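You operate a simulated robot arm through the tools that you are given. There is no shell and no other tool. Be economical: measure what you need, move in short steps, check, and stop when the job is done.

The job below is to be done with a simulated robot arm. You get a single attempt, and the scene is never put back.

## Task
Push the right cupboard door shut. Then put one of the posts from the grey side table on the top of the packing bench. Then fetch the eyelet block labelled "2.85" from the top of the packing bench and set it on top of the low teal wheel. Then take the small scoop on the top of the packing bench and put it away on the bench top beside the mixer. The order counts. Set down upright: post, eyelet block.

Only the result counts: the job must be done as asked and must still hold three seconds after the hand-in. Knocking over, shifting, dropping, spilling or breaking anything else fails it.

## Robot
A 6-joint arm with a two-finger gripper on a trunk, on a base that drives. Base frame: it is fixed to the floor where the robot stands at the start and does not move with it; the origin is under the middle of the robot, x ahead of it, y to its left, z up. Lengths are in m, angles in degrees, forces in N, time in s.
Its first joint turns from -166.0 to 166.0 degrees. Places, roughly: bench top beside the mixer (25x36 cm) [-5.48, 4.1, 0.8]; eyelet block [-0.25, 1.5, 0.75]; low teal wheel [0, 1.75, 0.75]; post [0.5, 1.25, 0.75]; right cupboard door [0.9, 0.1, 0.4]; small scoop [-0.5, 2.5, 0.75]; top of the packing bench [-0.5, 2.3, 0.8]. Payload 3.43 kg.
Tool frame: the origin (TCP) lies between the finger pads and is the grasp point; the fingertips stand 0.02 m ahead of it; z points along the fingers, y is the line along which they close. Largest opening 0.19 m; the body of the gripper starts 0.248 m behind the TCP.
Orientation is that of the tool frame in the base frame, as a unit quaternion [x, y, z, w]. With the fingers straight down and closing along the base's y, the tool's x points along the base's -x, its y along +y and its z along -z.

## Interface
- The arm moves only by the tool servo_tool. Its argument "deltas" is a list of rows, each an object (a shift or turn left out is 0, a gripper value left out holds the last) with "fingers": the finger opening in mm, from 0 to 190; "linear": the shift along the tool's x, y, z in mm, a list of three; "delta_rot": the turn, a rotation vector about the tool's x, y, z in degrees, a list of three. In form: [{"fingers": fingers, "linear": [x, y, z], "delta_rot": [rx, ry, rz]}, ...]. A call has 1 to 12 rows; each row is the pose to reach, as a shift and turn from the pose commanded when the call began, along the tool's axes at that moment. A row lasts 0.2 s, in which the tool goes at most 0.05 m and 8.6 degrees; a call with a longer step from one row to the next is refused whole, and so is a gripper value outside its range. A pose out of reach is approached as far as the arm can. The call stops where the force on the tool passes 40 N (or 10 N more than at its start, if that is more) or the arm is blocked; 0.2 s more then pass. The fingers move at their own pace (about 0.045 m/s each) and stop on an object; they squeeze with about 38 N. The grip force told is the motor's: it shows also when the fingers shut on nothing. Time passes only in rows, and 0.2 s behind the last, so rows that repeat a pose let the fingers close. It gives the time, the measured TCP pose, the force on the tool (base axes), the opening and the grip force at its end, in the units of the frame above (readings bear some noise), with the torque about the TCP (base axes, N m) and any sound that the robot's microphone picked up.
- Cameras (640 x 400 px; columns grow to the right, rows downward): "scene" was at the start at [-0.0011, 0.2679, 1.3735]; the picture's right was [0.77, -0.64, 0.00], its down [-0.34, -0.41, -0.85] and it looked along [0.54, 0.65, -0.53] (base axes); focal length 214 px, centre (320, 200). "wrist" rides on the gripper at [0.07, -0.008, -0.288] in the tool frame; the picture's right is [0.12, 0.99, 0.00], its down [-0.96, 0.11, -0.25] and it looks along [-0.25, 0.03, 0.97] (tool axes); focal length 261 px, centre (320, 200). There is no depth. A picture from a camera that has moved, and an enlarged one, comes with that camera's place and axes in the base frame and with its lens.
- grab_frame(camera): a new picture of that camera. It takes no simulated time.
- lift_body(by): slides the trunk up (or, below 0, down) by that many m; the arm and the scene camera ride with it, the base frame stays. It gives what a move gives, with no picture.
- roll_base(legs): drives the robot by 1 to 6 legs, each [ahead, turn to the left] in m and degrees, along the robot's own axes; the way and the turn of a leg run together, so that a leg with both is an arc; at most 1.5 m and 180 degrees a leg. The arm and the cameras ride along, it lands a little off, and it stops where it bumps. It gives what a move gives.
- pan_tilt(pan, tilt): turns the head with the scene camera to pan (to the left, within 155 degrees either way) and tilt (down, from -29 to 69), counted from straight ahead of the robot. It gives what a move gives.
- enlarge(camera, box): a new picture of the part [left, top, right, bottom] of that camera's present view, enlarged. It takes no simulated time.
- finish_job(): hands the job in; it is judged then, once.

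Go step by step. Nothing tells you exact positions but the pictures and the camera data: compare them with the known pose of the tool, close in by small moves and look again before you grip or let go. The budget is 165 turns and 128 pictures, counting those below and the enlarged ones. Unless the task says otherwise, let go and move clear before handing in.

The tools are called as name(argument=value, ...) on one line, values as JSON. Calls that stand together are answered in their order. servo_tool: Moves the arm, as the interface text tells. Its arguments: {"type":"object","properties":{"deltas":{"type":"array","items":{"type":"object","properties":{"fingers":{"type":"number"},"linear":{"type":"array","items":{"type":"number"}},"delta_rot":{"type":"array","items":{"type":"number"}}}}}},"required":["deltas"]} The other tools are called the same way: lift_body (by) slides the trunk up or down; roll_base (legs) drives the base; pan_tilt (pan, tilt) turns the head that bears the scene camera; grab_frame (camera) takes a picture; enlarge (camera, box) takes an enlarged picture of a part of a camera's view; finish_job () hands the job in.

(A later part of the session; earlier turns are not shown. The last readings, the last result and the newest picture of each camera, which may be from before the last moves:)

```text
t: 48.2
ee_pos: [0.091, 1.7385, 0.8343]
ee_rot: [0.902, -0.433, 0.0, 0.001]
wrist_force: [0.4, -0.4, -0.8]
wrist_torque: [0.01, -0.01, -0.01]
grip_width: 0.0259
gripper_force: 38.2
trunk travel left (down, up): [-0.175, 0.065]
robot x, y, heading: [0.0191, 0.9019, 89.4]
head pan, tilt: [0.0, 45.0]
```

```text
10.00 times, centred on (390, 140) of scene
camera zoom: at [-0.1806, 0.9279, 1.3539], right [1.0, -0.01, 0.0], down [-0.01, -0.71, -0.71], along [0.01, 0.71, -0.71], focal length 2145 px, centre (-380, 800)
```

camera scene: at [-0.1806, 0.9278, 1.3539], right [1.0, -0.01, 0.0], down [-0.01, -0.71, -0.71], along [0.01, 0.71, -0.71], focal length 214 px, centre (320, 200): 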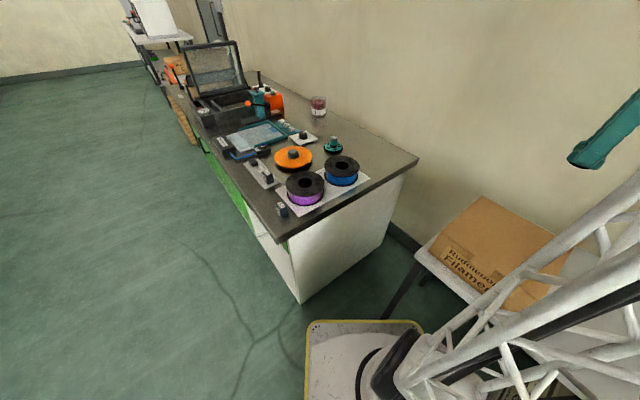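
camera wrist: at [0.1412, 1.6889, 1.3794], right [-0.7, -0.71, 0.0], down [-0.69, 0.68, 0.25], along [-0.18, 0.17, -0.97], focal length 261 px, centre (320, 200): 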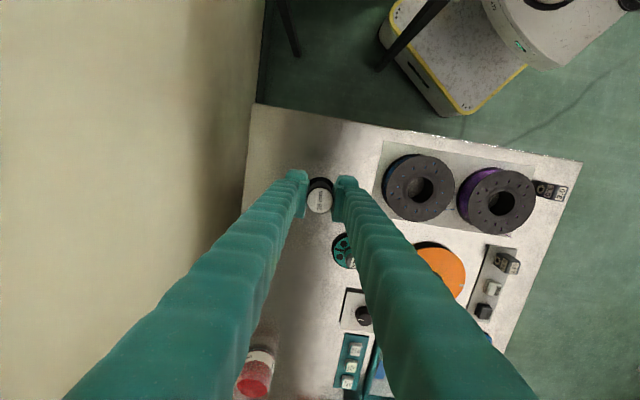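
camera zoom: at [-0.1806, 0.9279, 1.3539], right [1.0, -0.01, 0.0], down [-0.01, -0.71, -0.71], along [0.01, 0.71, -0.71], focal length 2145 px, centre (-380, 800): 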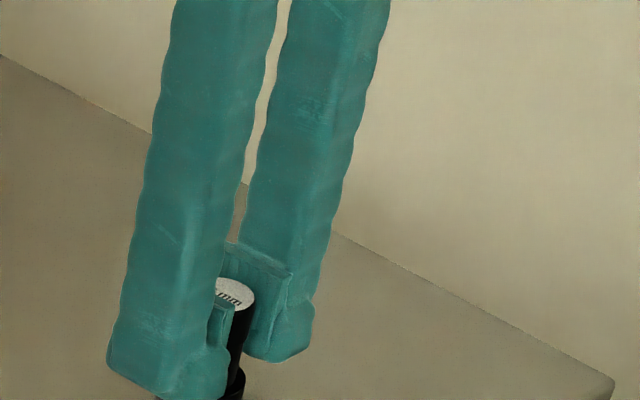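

No contact yet; continue.

servo_tool(deltas=[{"linear": [0, 0, 2]}, {"linear": [0, 0, 4]}, {"linear": [0, 0, 6]}, {"linear": [0, 0, 8]}])

```text
t: 49.2
ee_pos: [0.0911, 1.7373, 0.8286]
ee_rot: [0.901, -0.434, -0.001, -0.001]
wrist_force: [1.3, 1.2, 26.9]
wrist_torque: [0.02, -0.01, 0.02]
grip_width: 0.0267
gripper_force: 37.8
trunk travel left (down, up): [-0.175, 0.065]
robot x, y, heading: [0.0169, 0.9012, 88.9]
head pan, tilt: [0.0, 45.0]
```

Contact felt. Release and rise.

servo_tool(deltas=[{"linear": [0, 0, -1]}, {"linear": [0, 0, -2]}, {"fingers": 64, "linear": [0, 0, -2]}, {"linear": [0, 0, -2]}, {"linear": [0, 0, -2]}, {"linear": [0, 0, -30]}, {"linear": [0, 0, -75]}, {"linear": [0, 0, -120]}, {"linear": [0, 0, -165]}, {"linear": [0, 0, -210]}, {"linear": [0, 0, -250]}])

enlarge(camera="scene", box=[220, 60, 440, 220])

grab_frame(camera="wrist")

```text
t: 51.6
ee_pos: [0.0906, 1.7366, 1.0761]
ee_rot: [0.901, -0.433, 0.001, 0.0]
wrist_force: [0.1, 0.6, 0.0]
wrist_torque: [-0.06, 0.03, -0.02]
grip_width: 0.0641
gripper_force: 0.1
trunk travel left (down, up): [-0.175, 0.065]
robot x, y, heading: [0.0178, 0.904, 89.5]
head pan, tilt: [0.0, 45.0]
```

```text
2.50 times, centred on (330, 140) of scene
camera zoom: at [-0.1806, 0.928, 1.3538], right [1.0, -0.01, 0.0], down [-0.01, -0.71, -0.71], along [0.01, 0.71, -0.71], focal length 536 px, centre (295, 350)
```

zoom: 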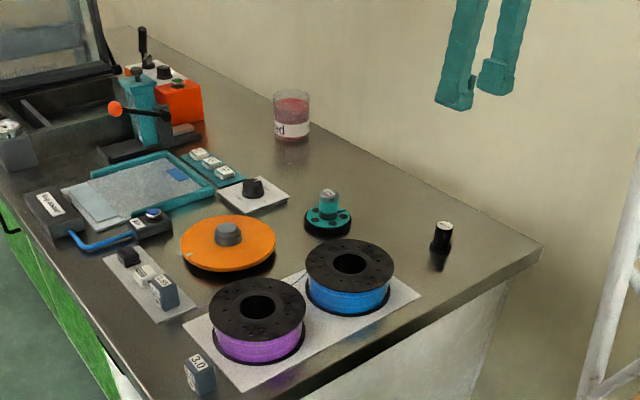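

```text
87 pictures are left
camera wrist: at [0.142, 1.6883, 1.3649], right [-0.7, -0.71, 0.0], down [-0.69, 0.68, 0.25], along [-0.18, 0.17, -0.97], focal length 261 px, centre (320, 200)
```

wrist: 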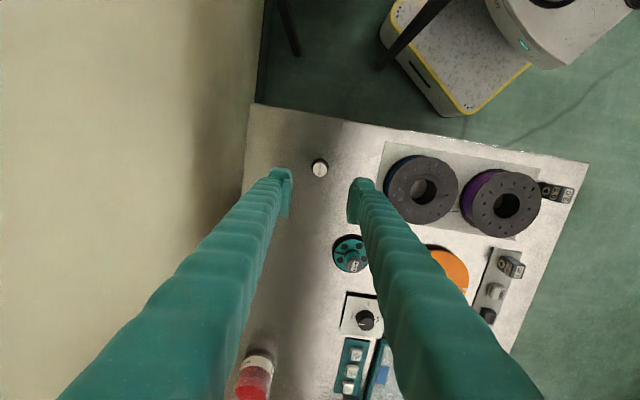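

Post stands upright on the bench. Now zoom on the blocks and wheel.

enlarge(camera="wrist", box=[460, 170, 600, 330])

enlarge(camera="scene", box=[250, 150, 310, 225])

enlarge(camera="wrist", box=[320, 220, 400, 280])

```text
2.50 times, centred on (530, 250) of wrist
camera zoom: at [0.142, 1.6883, 1.3649], right [-0.7, -0.71, 0.0], down [-0.69, 0.68, 0.25], along [-0.18, 0.17, -0.97], focal length 652 px, centre (-205, 75)
```

zoom: 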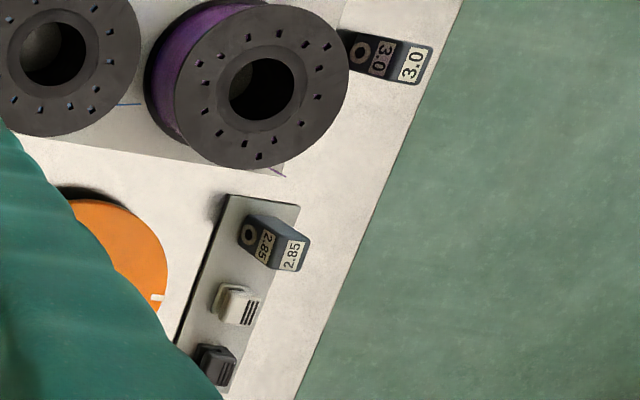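

```text
5.33 times, centred on (280, 188) of scene
camera zoom: at [-0.1806, 0.928, 1.3538], right [1.0, -0.01, 0.0], down [-0.01, -0.71, -0.71], along [0.01, 0.71, -0.71], focal length 1144 px, centre (533, 267)
```

zoom: 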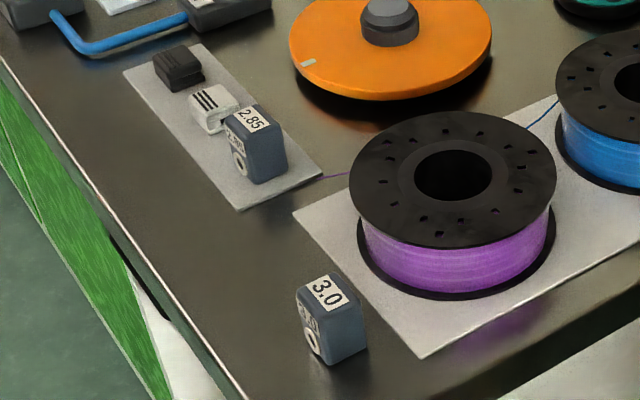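

```text
6.67 times, centred on (360, 250) of wrist
camera zoom: at [0.142, 1.6883, 1.3649], right [-0.7, -0.71, 0.0], down [-0.69, 0.68, 0.25], along [-0.18, 0.17, -0.97], focal length 1738 px, centre (53, -133)
```

zoom: 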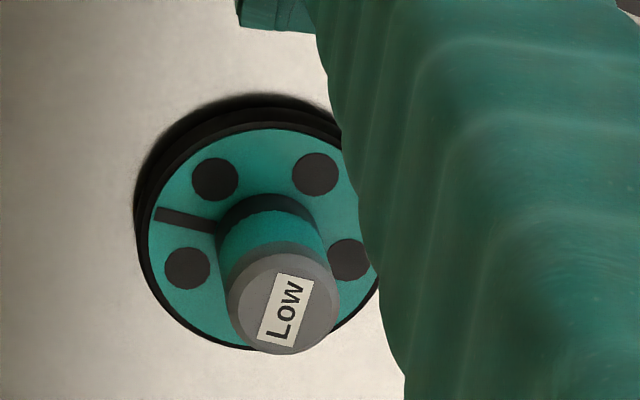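

The block on the paper is the "2.85" one; its top is at about (-0.371, 1.582, 0.851). The current tool yaw suits it (closing across the bench depth, away from its neighbours). Moving above it.

servo_tool(deltas=[{"linear": [-15, 42, 0]}, {"linear": [-30, 84, 0]}, {"linear": [-46, 125, 0]}, {"linear": [-61, 167, 0]}, {"linear": [-76, 208, 0]}, {"linear": [-91, 250, 0]}, {"linear": [-106, 291, 0]}, {"linear": [-121, 333, 0]}, {"linear": [-136, 374, 0]}, {"linear": [-152, 416, 0]}, {"linear": [-167, 458, 0]}, {"linear": [-167, 458, 0]}])

grab_frame(camera="wrist")

enlarge(camera="wrist", box=[260, 120, 380, 220])

```text
t: 54.2
ee_pos: [-0.3709, 1.5808, 1.077]
ee_rot: [0.901, -0.433, 0.0, 0.0]
wrist_force: [0.0, 0.3, -0.9]
wrist_torque: [-0.02, 0.03, -0.04]
grip_width: 0.0641
gripper_force: 0.1
trunk travel left (down, up): [-0.175, 0.065]
robot x, y, heading: [0.0149, 0.9035, 89.4]
head pan, tilt: [0.0, 45.0]
```

```text
83 pictures are left
camera wrist: at [-0.3206, 1.5321, 1.3647], right [-0.7, -0.71, 0.0], down [-0.69, 0.68, 0.25], along [-0.18, 0.17, -0.97], focal length 261 px, centre (320, 200)
```

wrist: 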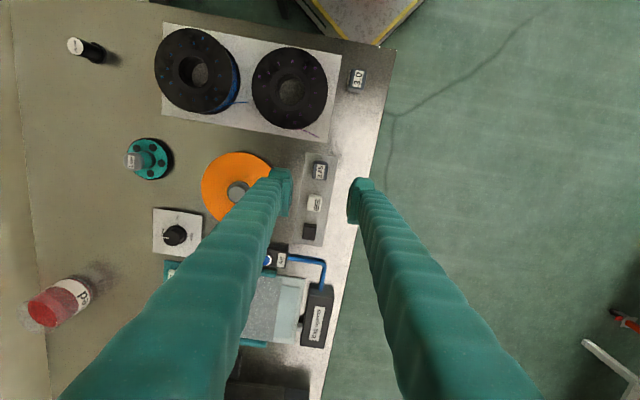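

```text
4.00 times, centred on (320, 170) of wrist
camera zoom: at [-0.3206, 1.5321, 1.3647], right [-0.7, -0.71, 0.0], down [-0.69, 0.68, 0.25], along [-0.18, 0.17, -0.97], focal length 1043 px, centre (320, 320)
```

zoom: 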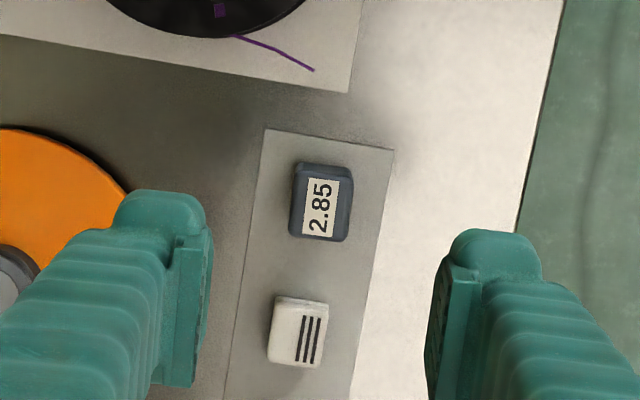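

Tool is nicely aligned; the block top is 27×36 mm, centre (-0.375, 1.580). Descend partway and check.

servo_tool(deltas=[{"linear": [-2, 3, 40]}, {"linear": [-2, 3, 80]}, {"linear": [-2, 3, 120]}, {"linear": [-2, 3, 155]}, {"linear": [-2, 3, 175]}, {"linear": [-2, 3, 175]}])

grab_frame(camera="wrist")

enlarge(camera="scene", box=[230, 110, 330, 210])

```text
t: 55.6
ee_pos: [-0.3733, 1.5821, 0.9008]
ee_rot: [0.902, -0.433, 0.0, 0.0]
wrist_force: [-0.6, -0.6, 0.1]
wrist_torque: [-0.01, 0.04, -0.03]
grip_width: 0.064
gripper_force: 0.0
trunk travel left (down, up): [-0.175, 0.065]
robot x, y, heading: [0.0168, 0.9035, 89.2]
head pan, tilt: [0.0, 45.0]
```

```text
81 pictures are left
camera wrist: at [-0.3238, 1.534, 1.1897], right [-0.7, -0.71, 0.0], down [-0.69, 0.68, 0.25], along [-0.18, 0.17, -0.97], focal length 261 px, centre (320, 200)
```

wrist: 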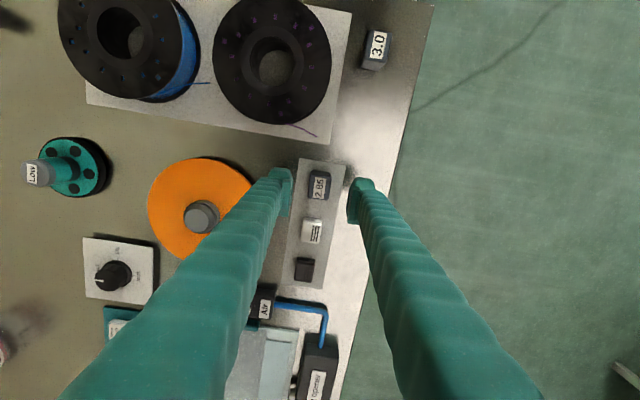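

```text
4.00 times, centred on (280, 160) of scene
camera zoom: at [-0.1809, 0.9279, 1.3538], right [1.0, -0.01, 0.0], down [-0.01, -0.71, -0.71], along [0.01, 0.71, -0.71], focal length 858 px, centre (480, 360)
```

zoom: 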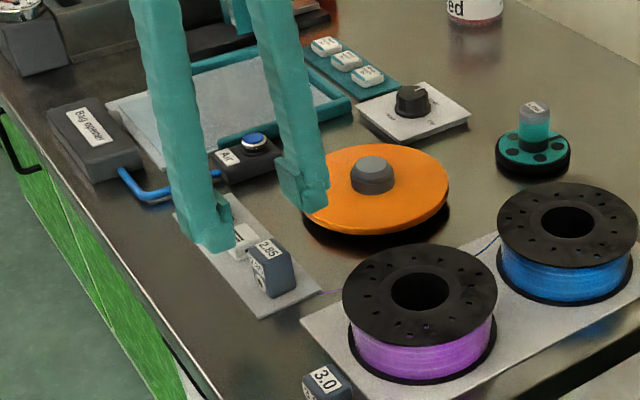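

Aligned and clear of the orange wheel. Descend and grip.

servo_tool(deltas=[{"fingers": 56, "linear": [2, 0, 15]}, {"linear": [2, 0, 30]}, {"linear": [2, 0, 48]}, {"linear": [2, 0, 65]}, {"linear": [2, 0, 65]}, {"fingers": 0, "linear": [2, 0, 65]}, {"linear": [2, 0, 65]}, {"linear": [2, 0, 65]}, {"linear": [2, 0, 65]}])

grab_frame(camera="wrist")

```text
t: 57.6
ee_pos: [-0.3734, 1.5804, 0.8361]
ee_rot: [0.902, -0.433, 0.0, 0.0]
wrist_force: [0.0, 0.1, -0.7]
wrist_torque: [0.0, -0.05, -0.01]
grip_width: 0.0285
gripper_force: 38.2
trunk travel left (down, up): [-0.175, 0.065]
robot x, y, heading: [0.0172, 0.9014, 88.9]
head pan, tilt: [0.0, 45.0]
```

```text
79 pictures are left
camera wrist: at [-0.3227, 1.5313, 1.125], right [-0.7, -0.71, 0.0], down [-0.69, 0.68, 0.25], along [-0.18, 0.17, -0.97], focal length 261 px, centre (320, 200)
```

wrist: 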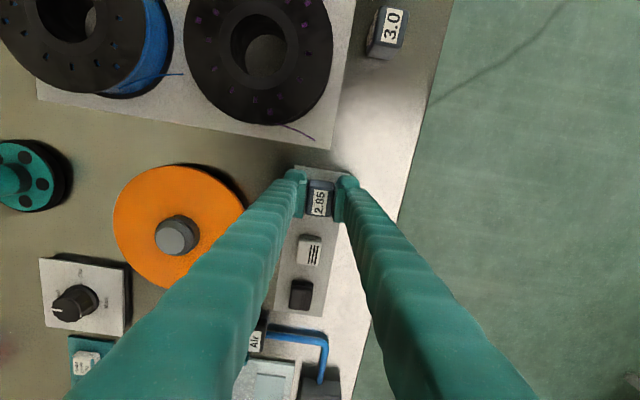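

Gripped. Lift and carry it over the wheel hub (top at about (-0.105, 1.825, 0.867)).

servo_tool(deltas=[{"linear": [0, 0, -40]}, {"linear": [0, 0, -85]}, {"linear": [0, 0, -130]}, {"linear": [0, 0, -170]}, {"linear": [-4, -48, -170]}, {"linear": [-7, -95, -170]}, {"linear": [-10, -142, -170]}, {"linear": [-13, -189, -170]}, {"linear": [-16, -235, -170]}, {"linear": [-20, -280, -170]}, {"linear": [-23, -325, -170]}, {"linear": [-25, -363, -170]}])

grab_frame(camera="wrist")

enlarge(camera="scene", box=[280, 90, 380, 170])

```text
t: 60.2
ee_pos: [-0.1058, 1.8261, 1.0072]
ee_rot: [0.901, -0.433, 0.0, 0.0]
wrist_force: [-0.2, 0.1, 0.8]
wrist_torque: [0.1, -0.06, 0.0]
grip_width: 0.0286
gripper_force: 37.9
trunk travel left (down, up): [-0.175, 0.065]
robot x, y, heading: [0.0142, 0.9008, 89.1]
head pan, tilt: [0.0, 45.0]
```

```text
78 pictures are left
camera wrist: at [-0.0547, 1.7771, 1.2958], right [-0.7, -0.71, 0.0], down [-0.69, 0.68, 0.25], along [-0.18, 0.17, -0.97], focal length 261 px, centre (320, 200)
```

wrist: 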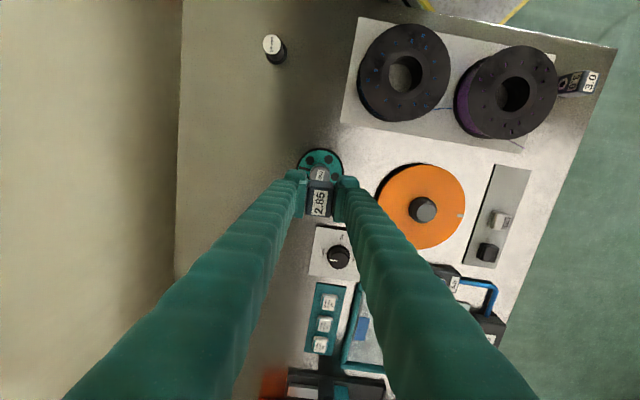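

```text
5.00 times, centred on (330, 130) of scene
camera zoom: at [-0.1809, 0.9277, 1.3538], right [1.0, -0.01, 0.0], down [-0.01, -0.71, -0.71], along [0.01, 0.71, -0.71], focal length 1072 px, centre (270, 550)
```

zoom: 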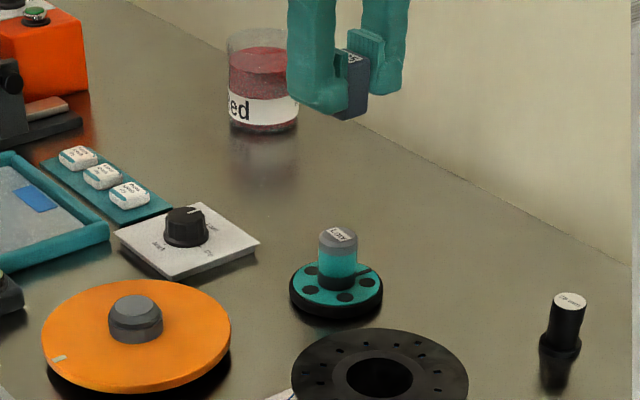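

enlarge(camera="wrist", box=[280, 135, 360, 225])

```text
4.44 times, centred on (320, 180) of wrist
camera zoom: at [-0.0547, 1.7771, 1.2958], right [-0.7, -0.71, 0.0], down [-0.69, 0.68, 0.25], along [-0.18, 0.17, -0.97], focal length 1158 px, centre (320, 289)
```

zoom: 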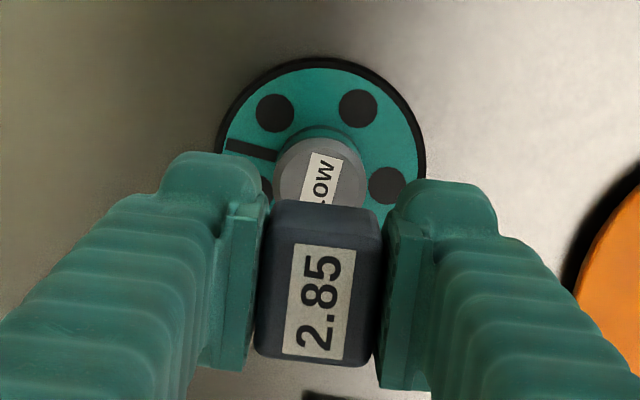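

The block is centred over the hub within 2 mm. Lower close, then in small steps.

servo_tool(deltas=[{"linear": [-1, 2, 30]}, {"linear": [-1, 2, 60]}, {"linear": [-1, 2, 80]}, {"linear": [-1, 2, 90]}, {"linear": [-1, 2, 90]}])

enlarge(camera="scene", box=[305, 100, 365, 160])

```text
t: 61.4
ee_pos: [-0.1077, 1.8267, 0.9169]
ee_rot: [0.902, -0.433, 0.0, -0.001]
wrist_force: [0.0, 0.2, -0.9]
wrist_torque: [0.02, 0.0, -0.01]
grip_width: 0.0287
gripper_force: 38.1
trunk travel left (down, up): [-0.175, 0.065]
robot x, y, heading: [0.0164, 0.9024, 89.1]
head pan, tilt: [0.0, 45.0]
```

```text
6.67 times, centred on (335, 130) of scene
camera zoom: at [-0.1808, 0.928, 1.3538], right [1.0, -0.01, 0.0], down [-0.01, -0.71, -0.71], along [0.01, 0.71, -0.71], focal length 1430 px, centre (220, 667)
```

zoom: 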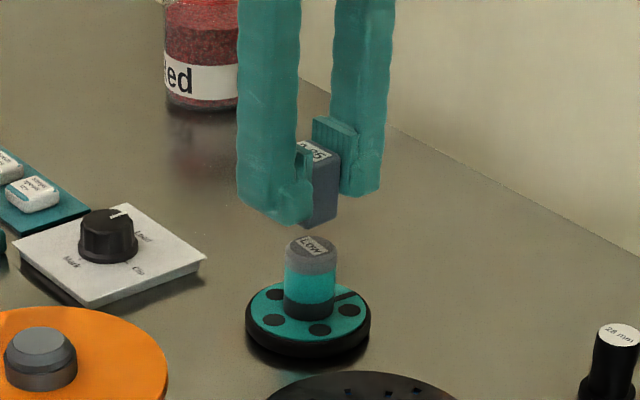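

servo_tool(deltas=[{"linear": [0, 0, 2.5]}, {"linear": [0, 0, 5]}, {"linear": [0, 0, 7.5]}, {"linear": [0, 0, 10]}])

enlarge(camera="scene", box=[305, 100, 365, 160])

```text
t: 62.4
ee_pos: [-0.1086, 1.8254, 0.9064]
ee_rot: [0.901, -0.433, 0.0, 0.0]
wrist_force: [-0.1, -0.3, -0.7]
wrist_torque: [0.02, 0.02, -0.02]
grip_width: 0.0282
gripper_force: 38.2
trunk travel left (down, up): [-0.175, 0.065]
robot x, y, heading: [0.0163, 0.9029, 89.0]
head pan, tilt: [0.0, 45.0]
```

```text
6.67 times, centred on (335, 130) of scene
camera zoom: at [-0.1807, 0.928, 1.3539], right [1.0, -0.01, 0.0], down [-0.01, -0.71, -0.71], along [0.01, 0.71, -0.71], focal length 1430 px, centre (220, 667)
```

zoom: 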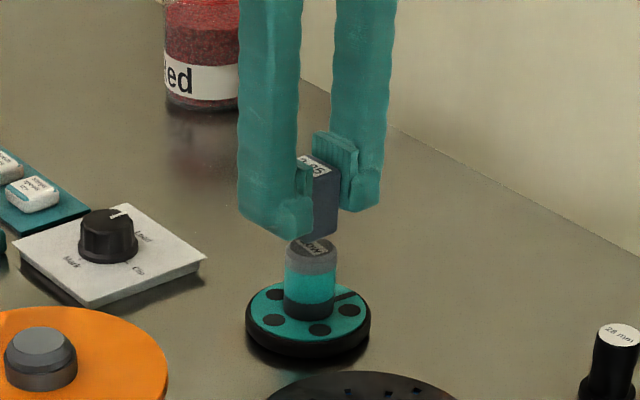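

servo_tool(deltas=[{"linear": [0, 0, 2]}, {"linear": [0, 0, 4]}, {"linear": [0, 0, 6]}])

```text
t: 63.2
ee_pos: [-0.107, 1.8261, 0.8998]
ee_rot: [0.901, -0.433, 0.0, 0.0]
wrist_force: [1.2, -0.2, 0.1]
wrist_torque: [0.02, 0.0, -0.04]
grip_width: 0.0284
gripper_force: 37.8
trunk travel left (down, up): [-0.175, 0.065]
robot x, y, heading: [0.0157, 0.8991, 89.1]
head pan, tilt: [0.0, 45.0]
```

servo_tool(deltas=[{"linear": [0, 0, 1.5]}, {"linear": [0, 0, 3]}])

enlarge(camera="scene", box=[320, 115, 350, 150])

```text
t: 63.8
ee_pos: [-0.1073, 1.8269, 0.8968]
ee_rot: [0.902, -0.432, 0.0, 0.0]
wrist_force: [0.1, -0.2, -0.7]
wrist_torque: [-0.01, 0.0, 0.01]
grip_width: 0.0285
gripper_force: 38.4
trunk travel left (down, up): [-0.175, 0.065]
robot x, y, heading: [0.0158, 0.9024, 89.1]
head pan, tilt: [0.0, 45.0]
```

```text
11.43 times, centred on (335, 132) of scene
camera zoom: at [-0.1807, 0.928, 1.3539], right [1.0, -0.01, 0.0], down [-0.01, -0.71, -0.71], along [0.01, 0.71, -0.71], focal length 2451 px, centre (149, 971)
```

zoom: 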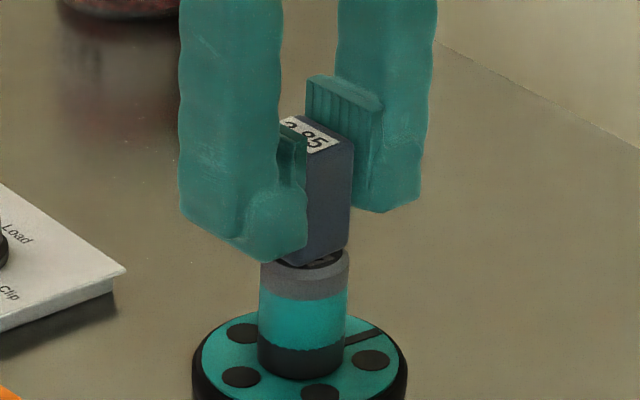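

Nearly touching. Continue in 1 mm steps.

servo_tool(deltas=[{"linear": [0, 0, 1]}, {"linear": [0, 0, 2]}, {"linear": [0, 0, 3]}])

enlarge(camera="wrist", box=[280, 135, 360, 225])

```text
t: 64.6
ee_pos: [-0.1079, 1.8265, 0.8958]
ee_rot: [0.902, -0.432, 0.0, 0.0]
wrist_force: [0.1, 1.6, 7.6]
wrist_torque: [0.0, -0.02, 0.0]
grip_width: 0.0286
gripper_force: 38.1
trunk travel left (down, up): [-0.175, 0.065]
robot x, y, heading: [0.0195, 0.8991, 89.3]
head pan, tilt: [0.0, 45.0]
```

```text
4.44 times, centred on (320, 180) of wrist
camera zoom: at [-0.0565, 1.7771, 1.1836], right [-0.7, -0.71, 0.0], down [-0.69, 0.68, 0.25], along [-0.18, 0.18, -0.97], focal length 1158 px, centre (320, 289)
```

zoom: 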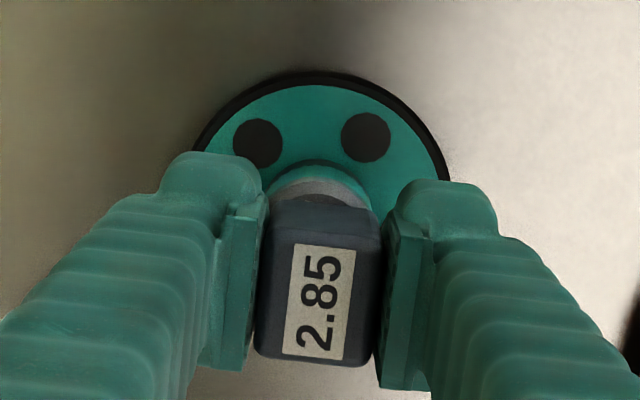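

Contact at 8 N, centred. Release and rise.

servo_tool(deltas=[{"linear": [0, 0, -0.5]}, {"fingers": 60, "linear": [0, 0, -0.5]}, {"linear": [0, 0, -0.5]}, {"linear": [0, 0, -0.5]}, {"linear": [0, 0, -0.5]}, {"linear": [0, 0, -25]}, {"linear": [0, 0, -70]}, {"linear": [0, 0, -115]}, {"linear": [0, 0, -160]}, {"linear": [0, 0, -200]}])

enlarge(camera="scene", box=[220, 60, 440, 220])

grab_frame(camera="wrist")

```text
t: 66.8
ee_pos: [-0.1063, 1.825, 1.0954]
ee_rot: [0.901, -0.433, 0.0, 0.0]
wrist_force: [-0.2, 0.5, -0.7]
wrist_torque: [-0.03, 0.03, 0.02]
grip_width: 0.0602
gripper_force: 0.1
trunk travel left (down, up): [-0.175, 0.065]
robot x, y, heading: [0.0152, 0.9003, 89.2]
head pan, tilt: [0.0, 45.0]
```

```text
2.50 times, centred on (330, 140) of scene
camera zoom: at [-0.1808, 0.928, 1.3538], right [1.0, -0.01, 0.0], down [-0.01, -0.71, -0.71], along [0.01, 0.71, -0.71], focal length 536 px, centre (295, 350)
```

zoom: 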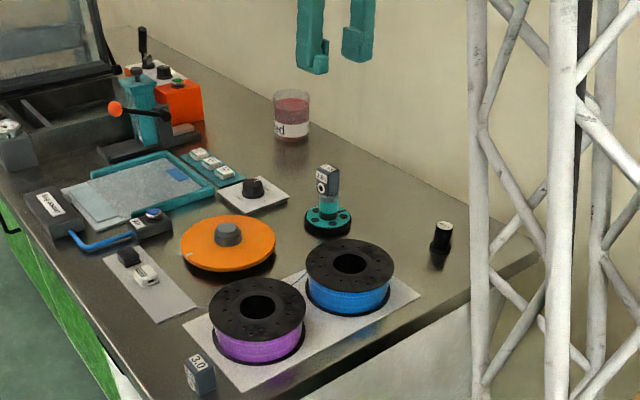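

```text
70 pictures are left
camera wrist: at [-0.0557, 1.7771, 1.3844], right [-0.7, -0.71, 0.0], down [-0.69, 0.68, 0.25], along [-0.18, 0.17, -0.97], focal length 261 px, centre (320, 200)
```

wrist: 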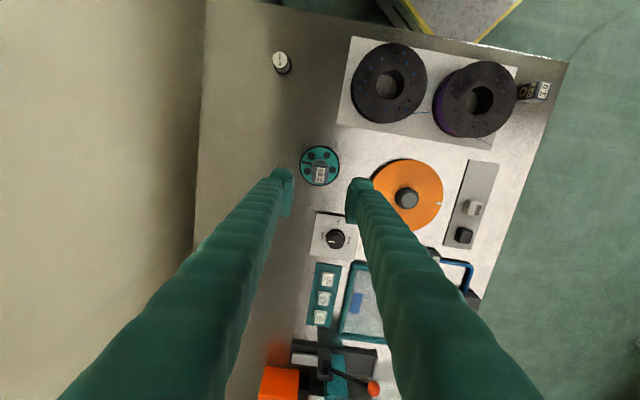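

Block stands on the wheel hub. Now look for the scoop further along the bench.

enlarge(camera="scene", box=[170, 30, 320, 130])

```text
4.00 times, centred on (245, 80) of scene
camera zoom: at [-0.1808, 0.928, 1.3538], right [1.0, -0.01, 0.0], down [-0.01, -0.71, -0.71], along [0.01, 0.71, -0.71], focal length 858 px, centre (620, 680)
```

zoom: 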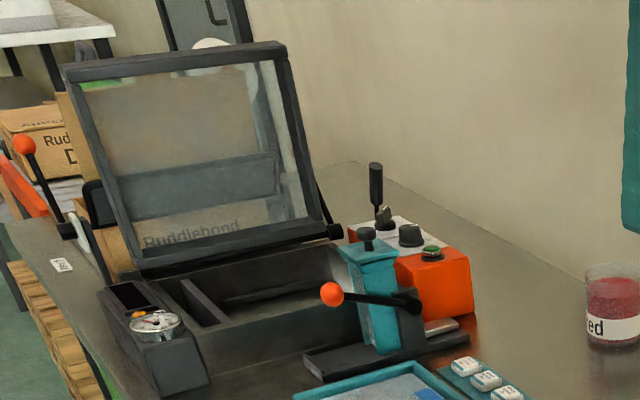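

I'll retract the arm over the robot's front, back out, and drive round to the front of the bench, parallel to it, so the scoop near the far part comes within reach.

servo_tool(deltas=[{"linear": [44, 19, 0]}, {"linear": [88, 39, 0]}, {"linear": [133, 58, 0]}, {"linear": [177, 78, 0]}, {"linear": [222, 97, 0]}, {"linear": [266, 117, 0]}, {"linear": [311, 136, 0]}, {"linear": [355, 156, 0]}, {"linear": [355, 156, 0]}])

roll_base(legs=[[-0.45, 0], [0, 52.5], [0.97, 0], [0, -24], [0.55, 0]])

grab_frame(camera="scene")

```text
t: 68.8
ee_pos: [-0.007, 1.4506, 1.0936]
ee_rot: [0.901, -0.433, 0.0, 0.0]
wrist_force: [-0.5, 0.4, 0.3]
wrist_torque: [0.06, 0.0, -0.01]
grip_width: 0.0599
gripper_force: 0.1
trunk travel left (down, up): [-0.175, 0.065]
robot x, y, heading: [0.0193, 0.9044, 88.9]
head pan, tilt: [0.0, 45.0]
```

```text
t: 82.7
ee_pos: [-1.2778, 2.033, 1.0933]
ee_rot: [0.979, -0.205, 0.0, 0.001]
wrist_force: [0.6, 0.0, -0.4]
wrist_torque: [0.01, 0.0, 0.01]
grip_width: 0.0602
gripper_force: 0.0
trunk travel left (down, up): [-0.175, 0.065]
robot x, y, heading: [-1.0034, 1.5583, 116.7]
head pan, tilt: [0.0, 45.0]
```

```text
68 pictures are left
camera scene: at [-1.1863, 1.49, 1.3539], right [0.89, 0.45, 0.0], down [0.32, -0.63, -0.71], along [-0.32, 0.63, -0.71], focal length 214 px, centre (320, 200)
```

scene: 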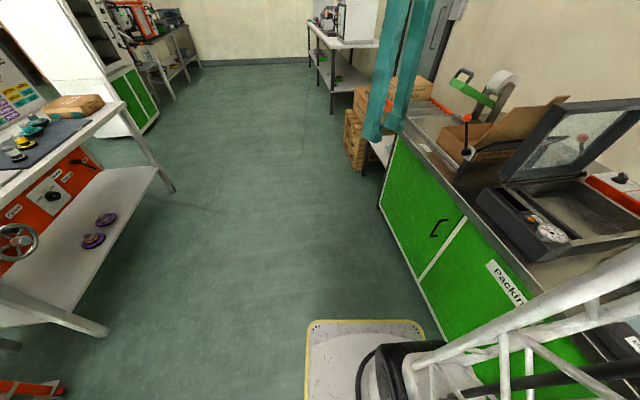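

I'll swing the arm over the bench (clear of the open lid) and look with the wrist camera toward the scoop area.

servo_tool(deltas=[{"linear": [47, -12, 0], "delta_rot": [0, 0, 8]}, {"linear": [94, -25, 0], "delta_rot": [0, 0, 16]}, {"linear": [141, -37, 0], "delta_rot": [0, 0, 24]}, {"linear": [188, -49, 0], "delta_rot": [0, 0, 32]}, {"linear": [235, -61, 0], "delta_rot": [0, 0, 40]}, {"linear": [282, -74, 0], "delta_rot": [0, 0, 48]}, {"linear": [329, -86, 0], "delta_rot": [0, 0, 56]}, {"linear": [376, -98, 0], "delta_rot": [0, 0, 64]}, {"linear": [423, -110, 0], "delta_rot": [0, 0, 72]}, {"linear": [470, -123, 0], "delta_rot": [0, 0, 80]}, {"linear": [517, -135, 0], "delta_rot": [0, 0, 88]}])

grab_frame(camera="wrist")

grab_frame(camera="scene")

```text
t: 85.1
ee_pos: [-0.7483, 1.9483, 1.0923]
ee_rot: [-0.561, 0.828, -0.001, 0.0]
wrist_force: [-0.3, -0.2, -0.4]
wrist_torque: [0.06, -0.13, -0.02]
grip_width: 0.0601
gripper_force: 0.0
trunk travel left (down, up): [-0.175, 0.065]
robot x, y, heading: [-0.9995, 1.5593, 116.8]
head pan, tilt: [0.0, 45.0]
```

```text
67 pictures are left
camera wrist: at [-0.7668, 1.8812, 1.3804], right [-0.97, 0.26, 0.0], down [0.25, 0.94, 0.25], along [0.06, 0.24, -0.97], focal length 261 px, centre (320, 200)
```

wrist: 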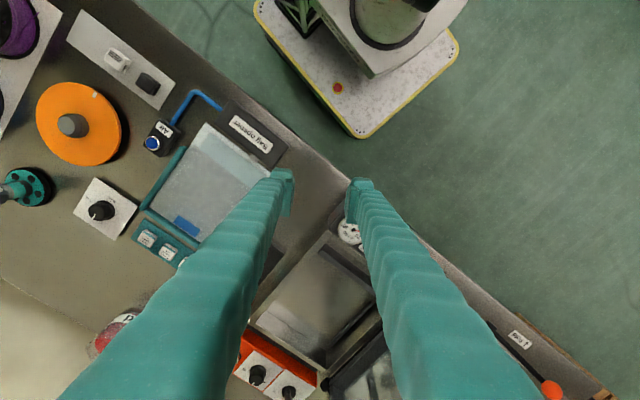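

```text
66 pictures are left
camera scene: at [-1.19, 1.4863, 1.3512], right [0.86, 0.5, 0.0], down [0.37, -0.63, -0.68], along [-0.34, 0.59, -0.73], focal length 214 px, centre (320, 200)
```

scene: 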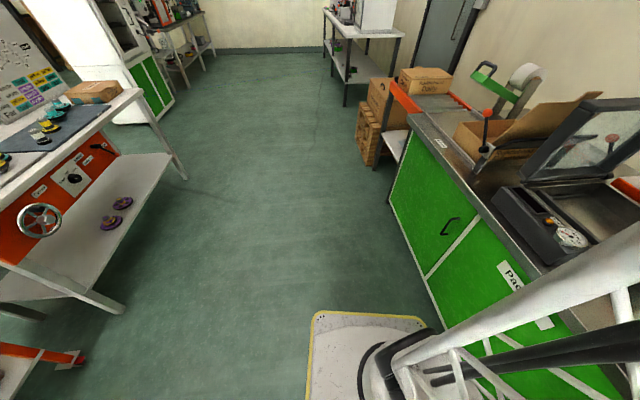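

enlarge(camera="wrist", box=[220, 240, 420, 400])

```text
2.50 times, centred on (320, 320) of wrist
camera zoom: at [-0.7668, 1.8812, 1.3804], right [-0.97, 0.26, 0.0], down [0.25, 0.94, 0.25], along [0.06, 0.24, -0.97], focal length 652 px, centre (320, -100)
```

zoom: 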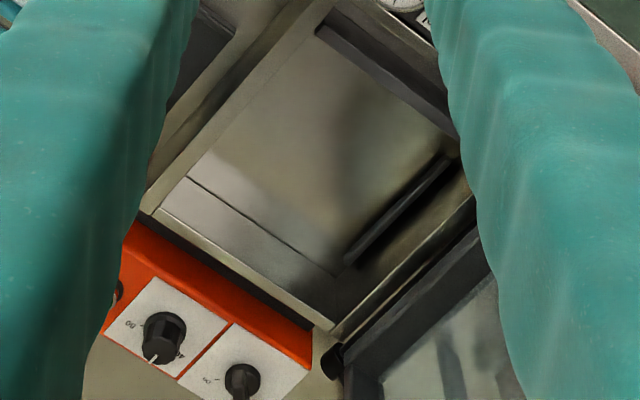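

servo_tool(deltas=[{"linear": [-43, -18, 0]}, {"linear": [-86, -37, 0]}, {"linear": [-130, -55, 0]}, {"linear": [-173, -74, 0]}, {"linear": [-216, -92, 0]}, {"linear": [-260, -111, 0]}, {"linear": [-260, -111, 0]}])

grab_frame(camera="wrist")

```text
t: 86.7
ee_pos: [-0.5496, 2.1512, 1.092]
ee_rot: [-0.562, 0.827, 0.002, -0.001]
wrist_force: [-0.3, 1.0, 0.5]
wrist_torque: [-0.08, 0.07, 0.02]
grip_width: 0.0601
gripper_force: 0.1
trunk travel left (down, up): [-0.175, 0.065]
robot x, y, heading: [-0.9974, 1.5608, 116.8]
head pan, tilt: [0.0, 45.0]
```

```text
64 pictures are left
camera wrist: at [-0.567, 2.0833, 1.3813], right [-0.97, 0.25, 0.0], down [0.25, 0.94, 0.25], along [0.06, 0.24, -0.97], focal length 261 px, centre (320, 200)
```

wrist: 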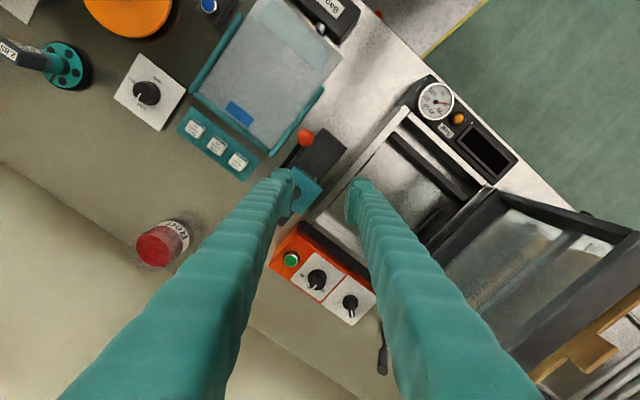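

A dark upright handle stands behind the orange controller near (-0.57, 2.59), probably the scoop. Zoom in.

enlarge(camera="wrist", box=[330, 280, 450, 400])

pan_tilt(pan=-35, tilt=30)

grab_frame(camera="scene")

```text
3.33 times, centred on (390, 340) of wrist
camera zoom: at [-0.567, 2.0833, 1.3813], right [-0.97, 0.25, 0.0], down [0.25, 0.94, 0.25], along [0.06, 0.24, -0.97], focal length 869 px, centre (87, -267)
```

zoom: 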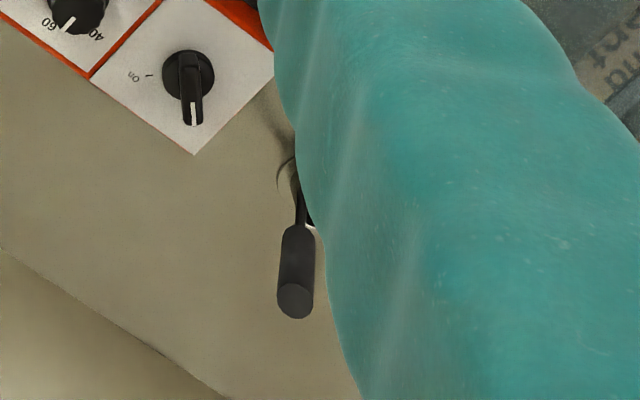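

```text
t: 87.7
ee_pos: [-0.5498, 2.1506, 1.0931]
ee_rot: [-0.562, 0.827, 0.0, 0.0]
wrist_force: [0.5, 0.2, 0.2]
wrist_torque: [-0.02, 0.01, -0.02]
grip_width: 0.0599
gripper_force: 0.1
trunk travel left (down, up): [-0.175, 0.065]
robot x, y, heading: [-1.0023, 1.5608, 116.9]
head pan, tilt: [-35.0, 30.0]
```

```text
62 pictures are left
camera scene: at [-1.1365, 1.5072, 1.3765], right [0.99, -0.14, 0.0], down [-0.07, -0.5, -0.87], along [0.12, 0.86, -0.5], focal length 214 px, centre (320, 200)
```

scene: 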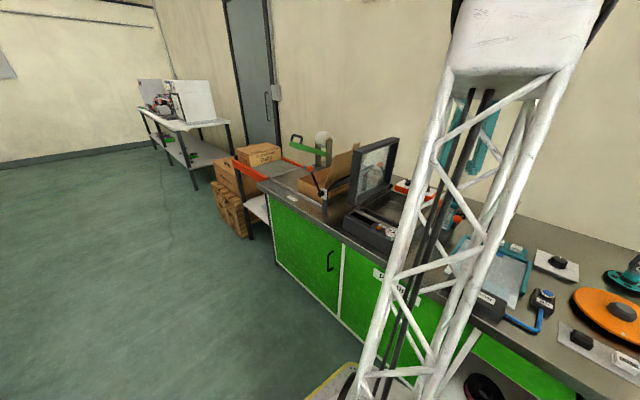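

servo_tool(deltas=[{"linear": [-20, 23, 0]}, {"linear": [-40, 47, 0]}, {"linear": [-60, 70, 0]}, {"linear": [-60, 70, 0]}])

grab_frame(camera="wrist")

enlarge(camera="wrist", box=[260, 240, 400, 360])

```text
t: 88.7
ee_pos: [-0.5938, 2.232, 1.0946]
ee_rot: [-0.562, 0.827, 0.0, 0.0]
wrist_force: [0.4, 0.2, 0.5]
wrist_torque: [-0.02, 0.02, 0.04]
grip_width: 0.0602
gripper_force: 0.0
trunk travel left (down, up): [-0.175, 0.065]
robot x, y, heading: [-1.0007, 1.5633, 116.9]
head pan, tilt: [-35.0, 30.0]
```

```text
61 pictures are left
camera wrist: at [-0.6107, 2.1653, 1.382], right [-0.97, 0.25, 0.0], down [0.25, 0.94, 0.25], along [0.06, 0.24, -0.97], focal length 261 px, centre (320, 200)
```

wrist: 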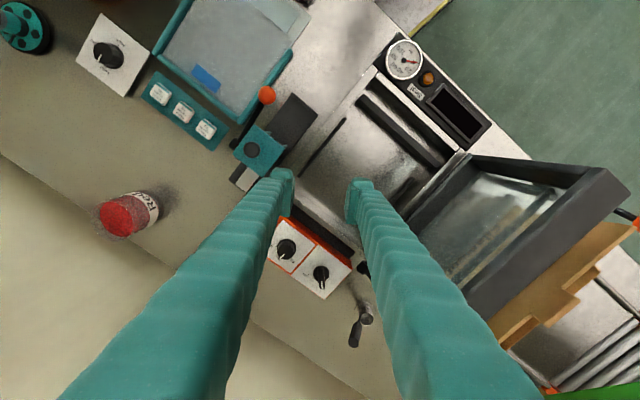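

```text
3.33 times, centred on (330, 300) of wrist
camera zoom: at [-0.6107, 2.1653, 1.382], right [-0.97, 0.25, 0.0], down [0.25, 0.94, 0.25], along [0.06, 0.24, -0.97], focal length 869 px, centre (287, -133)
```

zoom: 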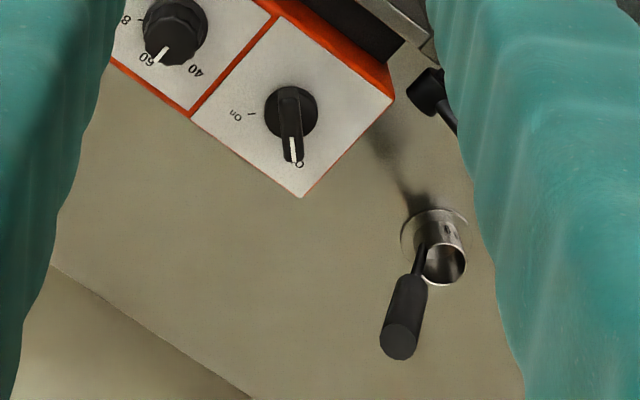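

The scoop is a small metal cup at about (-0.607, 2.62) with an upright black grip, its top at (-0.573, 2.585, 0.94). The lid stands up to z≈1.13 nearby, so I'll pull the arm back to the low side of the bench, then drive closer.

servo_tool(deltas=[{"linear": [41, -26, 0]}, {"linear": [82, -51, 0]}, {"linear": [124, -77, 0]}, {"linear": [165, -103, 0]}, {"linear": [207, -128, 0]}, {"linear": [248, -154, 0]}, {"linear": [290, -180, 0]}, {"linear": [331, -206, 0]}, {"linear": [373, -231, 0]}, {"linear": [414, -257, 0]}, {"linear": [456, -283, 0]}, {"linear": [498, -309, 0]}])

servo_tool(deltas=[{"linear": [41, -25, 0], "delta_rot": [0, 0, -8]}, {"linear": [82, -51, 0], "delta_rot": [0, 0, -16]}, {"linear": [124, -77, 0], "delta_rot": [0, 0, -24]}, {"linear": [165, -103, 0], "delta_rot": [0, 0, -32]}, {"linear": [207, -128, 0], "delta_rot": [0, 0, -40]}])

```text
t: 91.3
ee_pos: [-0.4904, 1.6534, 1.0924]
ee_rot: [-0.562, 0.827, 0.001, 0.0]
wrist_force: [-0.1, 0.9, 0.0]
wrist_torque: [-0.15, -0.02, 0.0]
grip_width: 0.0601
gripper_force: 0.0
trunk travel left (down, up): [-0.175, 0.065]
robot x, y, heading: [-0.9994, 1.5599, 116.9]
head pan, tilt: [-35.0, 30.0]
```

```text
t: 92.5
ee_pos: [-0.4482, 1.4159, 1.0937]
ee_rot: [0.811, -0.585, 0.0, 0.0]
wrist_force: [-0.9, 0.8, 1.0]
wrist_torque: [-0.17, -0.09, 0.0]
grip_width: 0.0599
gripper_force: 0.0
trunk travel left (down, up): [-0.175, 0.065]
robot x, y, heading: [-1.0, 1.5609, 116.9]
head pan, tilt: [-35.0, 30.0]
```

roll_base(legs=[[0.4, 10]])

pan_tilt(pan=-60, tilt=40)

grab_frame(camera="scene")

```text
t: 95.0
ee_pos: [-0.6436, 1.8552, 1.0936]
ee_rot: [0.86, -0.511, 0.0, 0.0]
wrist_force: [-0.2, 0.0, 0.6]
wrist_torque: [-0.04, 0.01, -0.03]
grip_width: 0.06
gripper_force: 0.0
trunk travel left (down, up): [-0.175, 0.065]
robot x, y, heading: [-1.213, 1.8987, 127.1]
head pan, tilt: [-35.0, 30.0]
```

```text
t: 95.9
ee_pos: [-0.6434, 1.8557, 1.0934]
ee_rot: [0.86, -0.511, -0.002, -0.001]
wrist_force: [-0.2, -0.1, 0.0]
wrist_torque: [0.03, 0.03, -0.01]
grip_width: 0.0602
gripper_force: 0.1
trunk travel left (down, up): [-0.175, 0.065]
robot x, y, heading: [-1.2095, 1.899, 127.2]
head pan, tilt: [-60.0, 40.0]
```

```text
59 pictures are left
camera scene: at [-1.3037, 1.8137, 1.3622], right [0.93, -0.36, 0.0], down [-0.23, -0.59, -0.77], along [0.28, 0.72, -0.63], focal length 214 px, centre (320, 200)
```

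scene: 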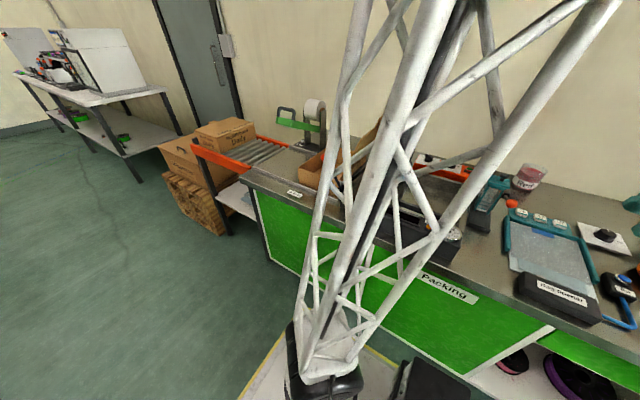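

In reach now (0.94 m). Swing over, approaching from the side away from the lid.

servo_tool(deltas=[{"linear": [-37, -31, 0], "delta_rot": [0, 0, -1]}, {"linear": [-74, -62, 0], "delta_rot": [0, 0, -2]}, {"linear": [-110, -93, 0], "delta_rot": [0, 0, -4]}, {"linear": [-147, -123, 0], "delta_rot": [0, 0, -5]}, {"linear": [-184, -154, 0], "delta_rot": [0, 0, -6]}, {"linear": [-220, -185, 0], "delta_rot": [0, 0, -7]}, {"linear": [-257, -216, 0], "delta_rot": [0, 0, -9]}, {"linear": [-294, -247, 0], "delta_rot": [0, 0, -10]}, {"linear": [-331, -278, 0], "delta_rot": [0, 0, -11]}, {"linear": [-368, -308, 0], "delta_rot": [0, 0, -13]}, {"linear": [-404, -339, 0], "delta_rot": [0, 0, -14]}, {"linear": [-441, -370, 0], "delta_rot": [0, 0, -15]}])

grab_frame(camera="wrist")

enlarge(camera="wrist", box=[240, 150, 400, 310])

```text
t: 98.5
ee_pos: [-0.5279, 2.4193, 1.0939]
ee_rot: [0.919, -0.395, 0.0, -0.001]
wrist_force: [-0.8, 0.1, 1.0]
wrist_torque: [0.2, -0.07, 0.01]
grip_width: 0.0598
gripper_force: 0.0
trunk travel left (down, up): [-0.175, 0.065]
robot x, y, heading: [-1.2121, 1.9011, 127.1]
head pan, tilt: [-60.0, 40.0]
```

```text
58 pictures are left
camera wrist: at [-0.4731, 2.3755, 1.383], right [-0.64, -0.77, 0.0], down [-0.75, 0.62, 0.25], along [-0.19, 0.16, -0.97], focal length 261 px, centre (320, 200)
```

wrist: 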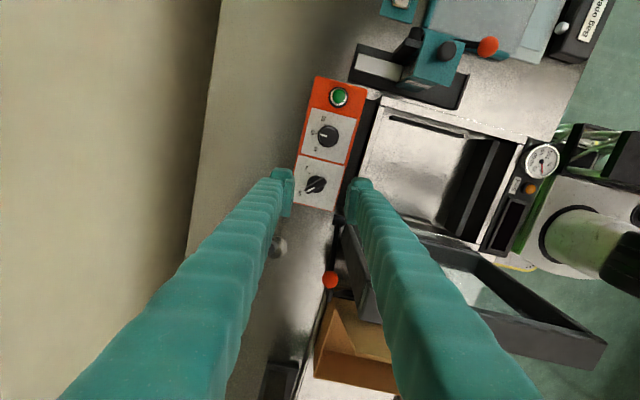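

```text
2.50 times, centred on (320, 230) of wrist
camera zoom: at [-0.4731, 2.3755, 1.383], right [-0.64, -0.77, 0.0], down [-0.75, 0.62, 0.25], along [-0.19, 0.16, -0.97], focal length 652 px, centre (320, 125)
```

zoom: 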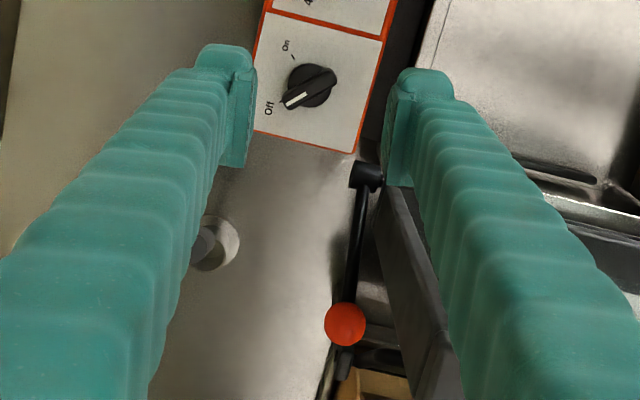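

The scoop is just beyond the left finger; there's also a lever with a red ball near the lid that I must stay clear of. Move halfway and look again.

servo_tool(deltas=[{"linear": [-40, -20, 0]}, {"linear": [-80, -45, 0]}, {"linear": [-110, -75, 0]}, {"linear": [-110, -75, 0]}])

enlarge(camera="wrist", box=[240, 120, 400, 280])

```text
t: 99.5
ee_pos: [-0.5498, 2.5526, 1.0922]
ee_rot: [0.919, -0.394, 0.0, 0.001]
wrist_force: [-0.1, 1.0, -1.3]
wrist_torque: [-0.08, 0.05, 0.0]
grip_width: 0.0598
gripper_force: 0.0
trunk travel left (down, up): [-0.175, 0.065]
robot x, y, heading: [-1.2128, 1.9019, 127.2]
head pan, tilt: [-60.0, 40.0]
```

```text
2.50 times, centred on (320, 200) of wrist
camera zoom: at [-0.4941, 2.5085, 1.3804], right [-0.64, -0.77, 0.0], down [-0.75, 0.62, 0.25], along [-0.19, 0.16, -0.97], focal length 652 px, centre (320, 200)
```

zoom: 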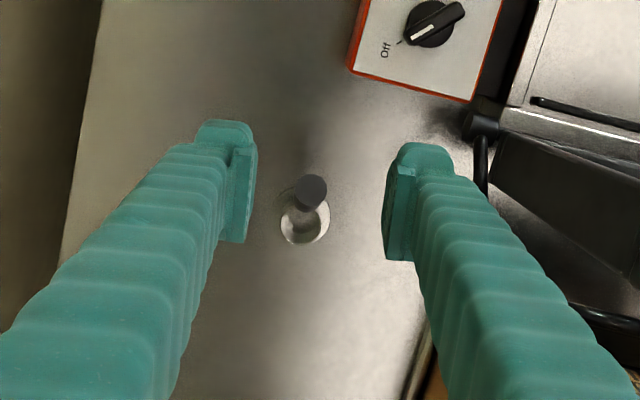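

The handle is between the fingers, leaning in the pad plane. Centre on it, lower to just above, and check.

servo_tool(deltas=[{"linear": [-22, -2, 0]}, {"linear": [-43, -3, 0]}, {"linear": [-43, -3, 40]}, {"linear": [-43, -3, 80]}, {"linear": [-43, -3, 102]}, {"linear": [-43, -3, 102]}])

enlarge(camera="wrist", box=[240, 120, 400, 280])

grab_frame(camera="scene")

```text
t: 100.9
ee_pos: [-0.5783, 2.585, 0.9913]
ee_rot: [0.919, -0.394, 0.0, 0.0]
wrist_force: [0.1, 0.6, -0.8]
wrist_torque: [0.01, 0.01, 0.02]
grip_width: 0.0602
gripper_force: 0.1
trunk travel left (down, up): [-0.175, 0.065]
robot x, y, heading: [-1.2129, 1.8986, 127.1]
head pan, tilt: [-60.0, 40.0]
```

```text
2.50 times, centred on (320, 200) of wrist
camera zoom: at [-0.5225, 2.5404, 1.2797], right [-0.64, -0.77, 0.0], down [-0.75, 0.62, 0.25], along [-0.19, 0.16, -0.97], focal length 652 px, centre (320, 200)
```

zoom: 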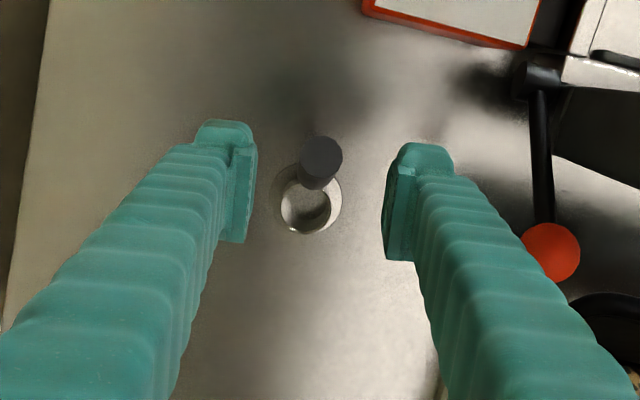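

```text
54 pictures are left
camera scene: at [-1.3009, 1.8125, 1.3612], right [0.92, -0.39, 0.0], down [-0.25, -0.59, -0.77], along [0.3, 0.71, -0.64], focal length 214 px, centre (320, 200)
```

scene: 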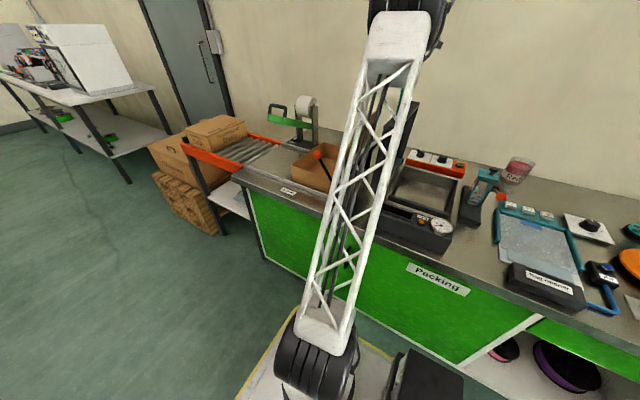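

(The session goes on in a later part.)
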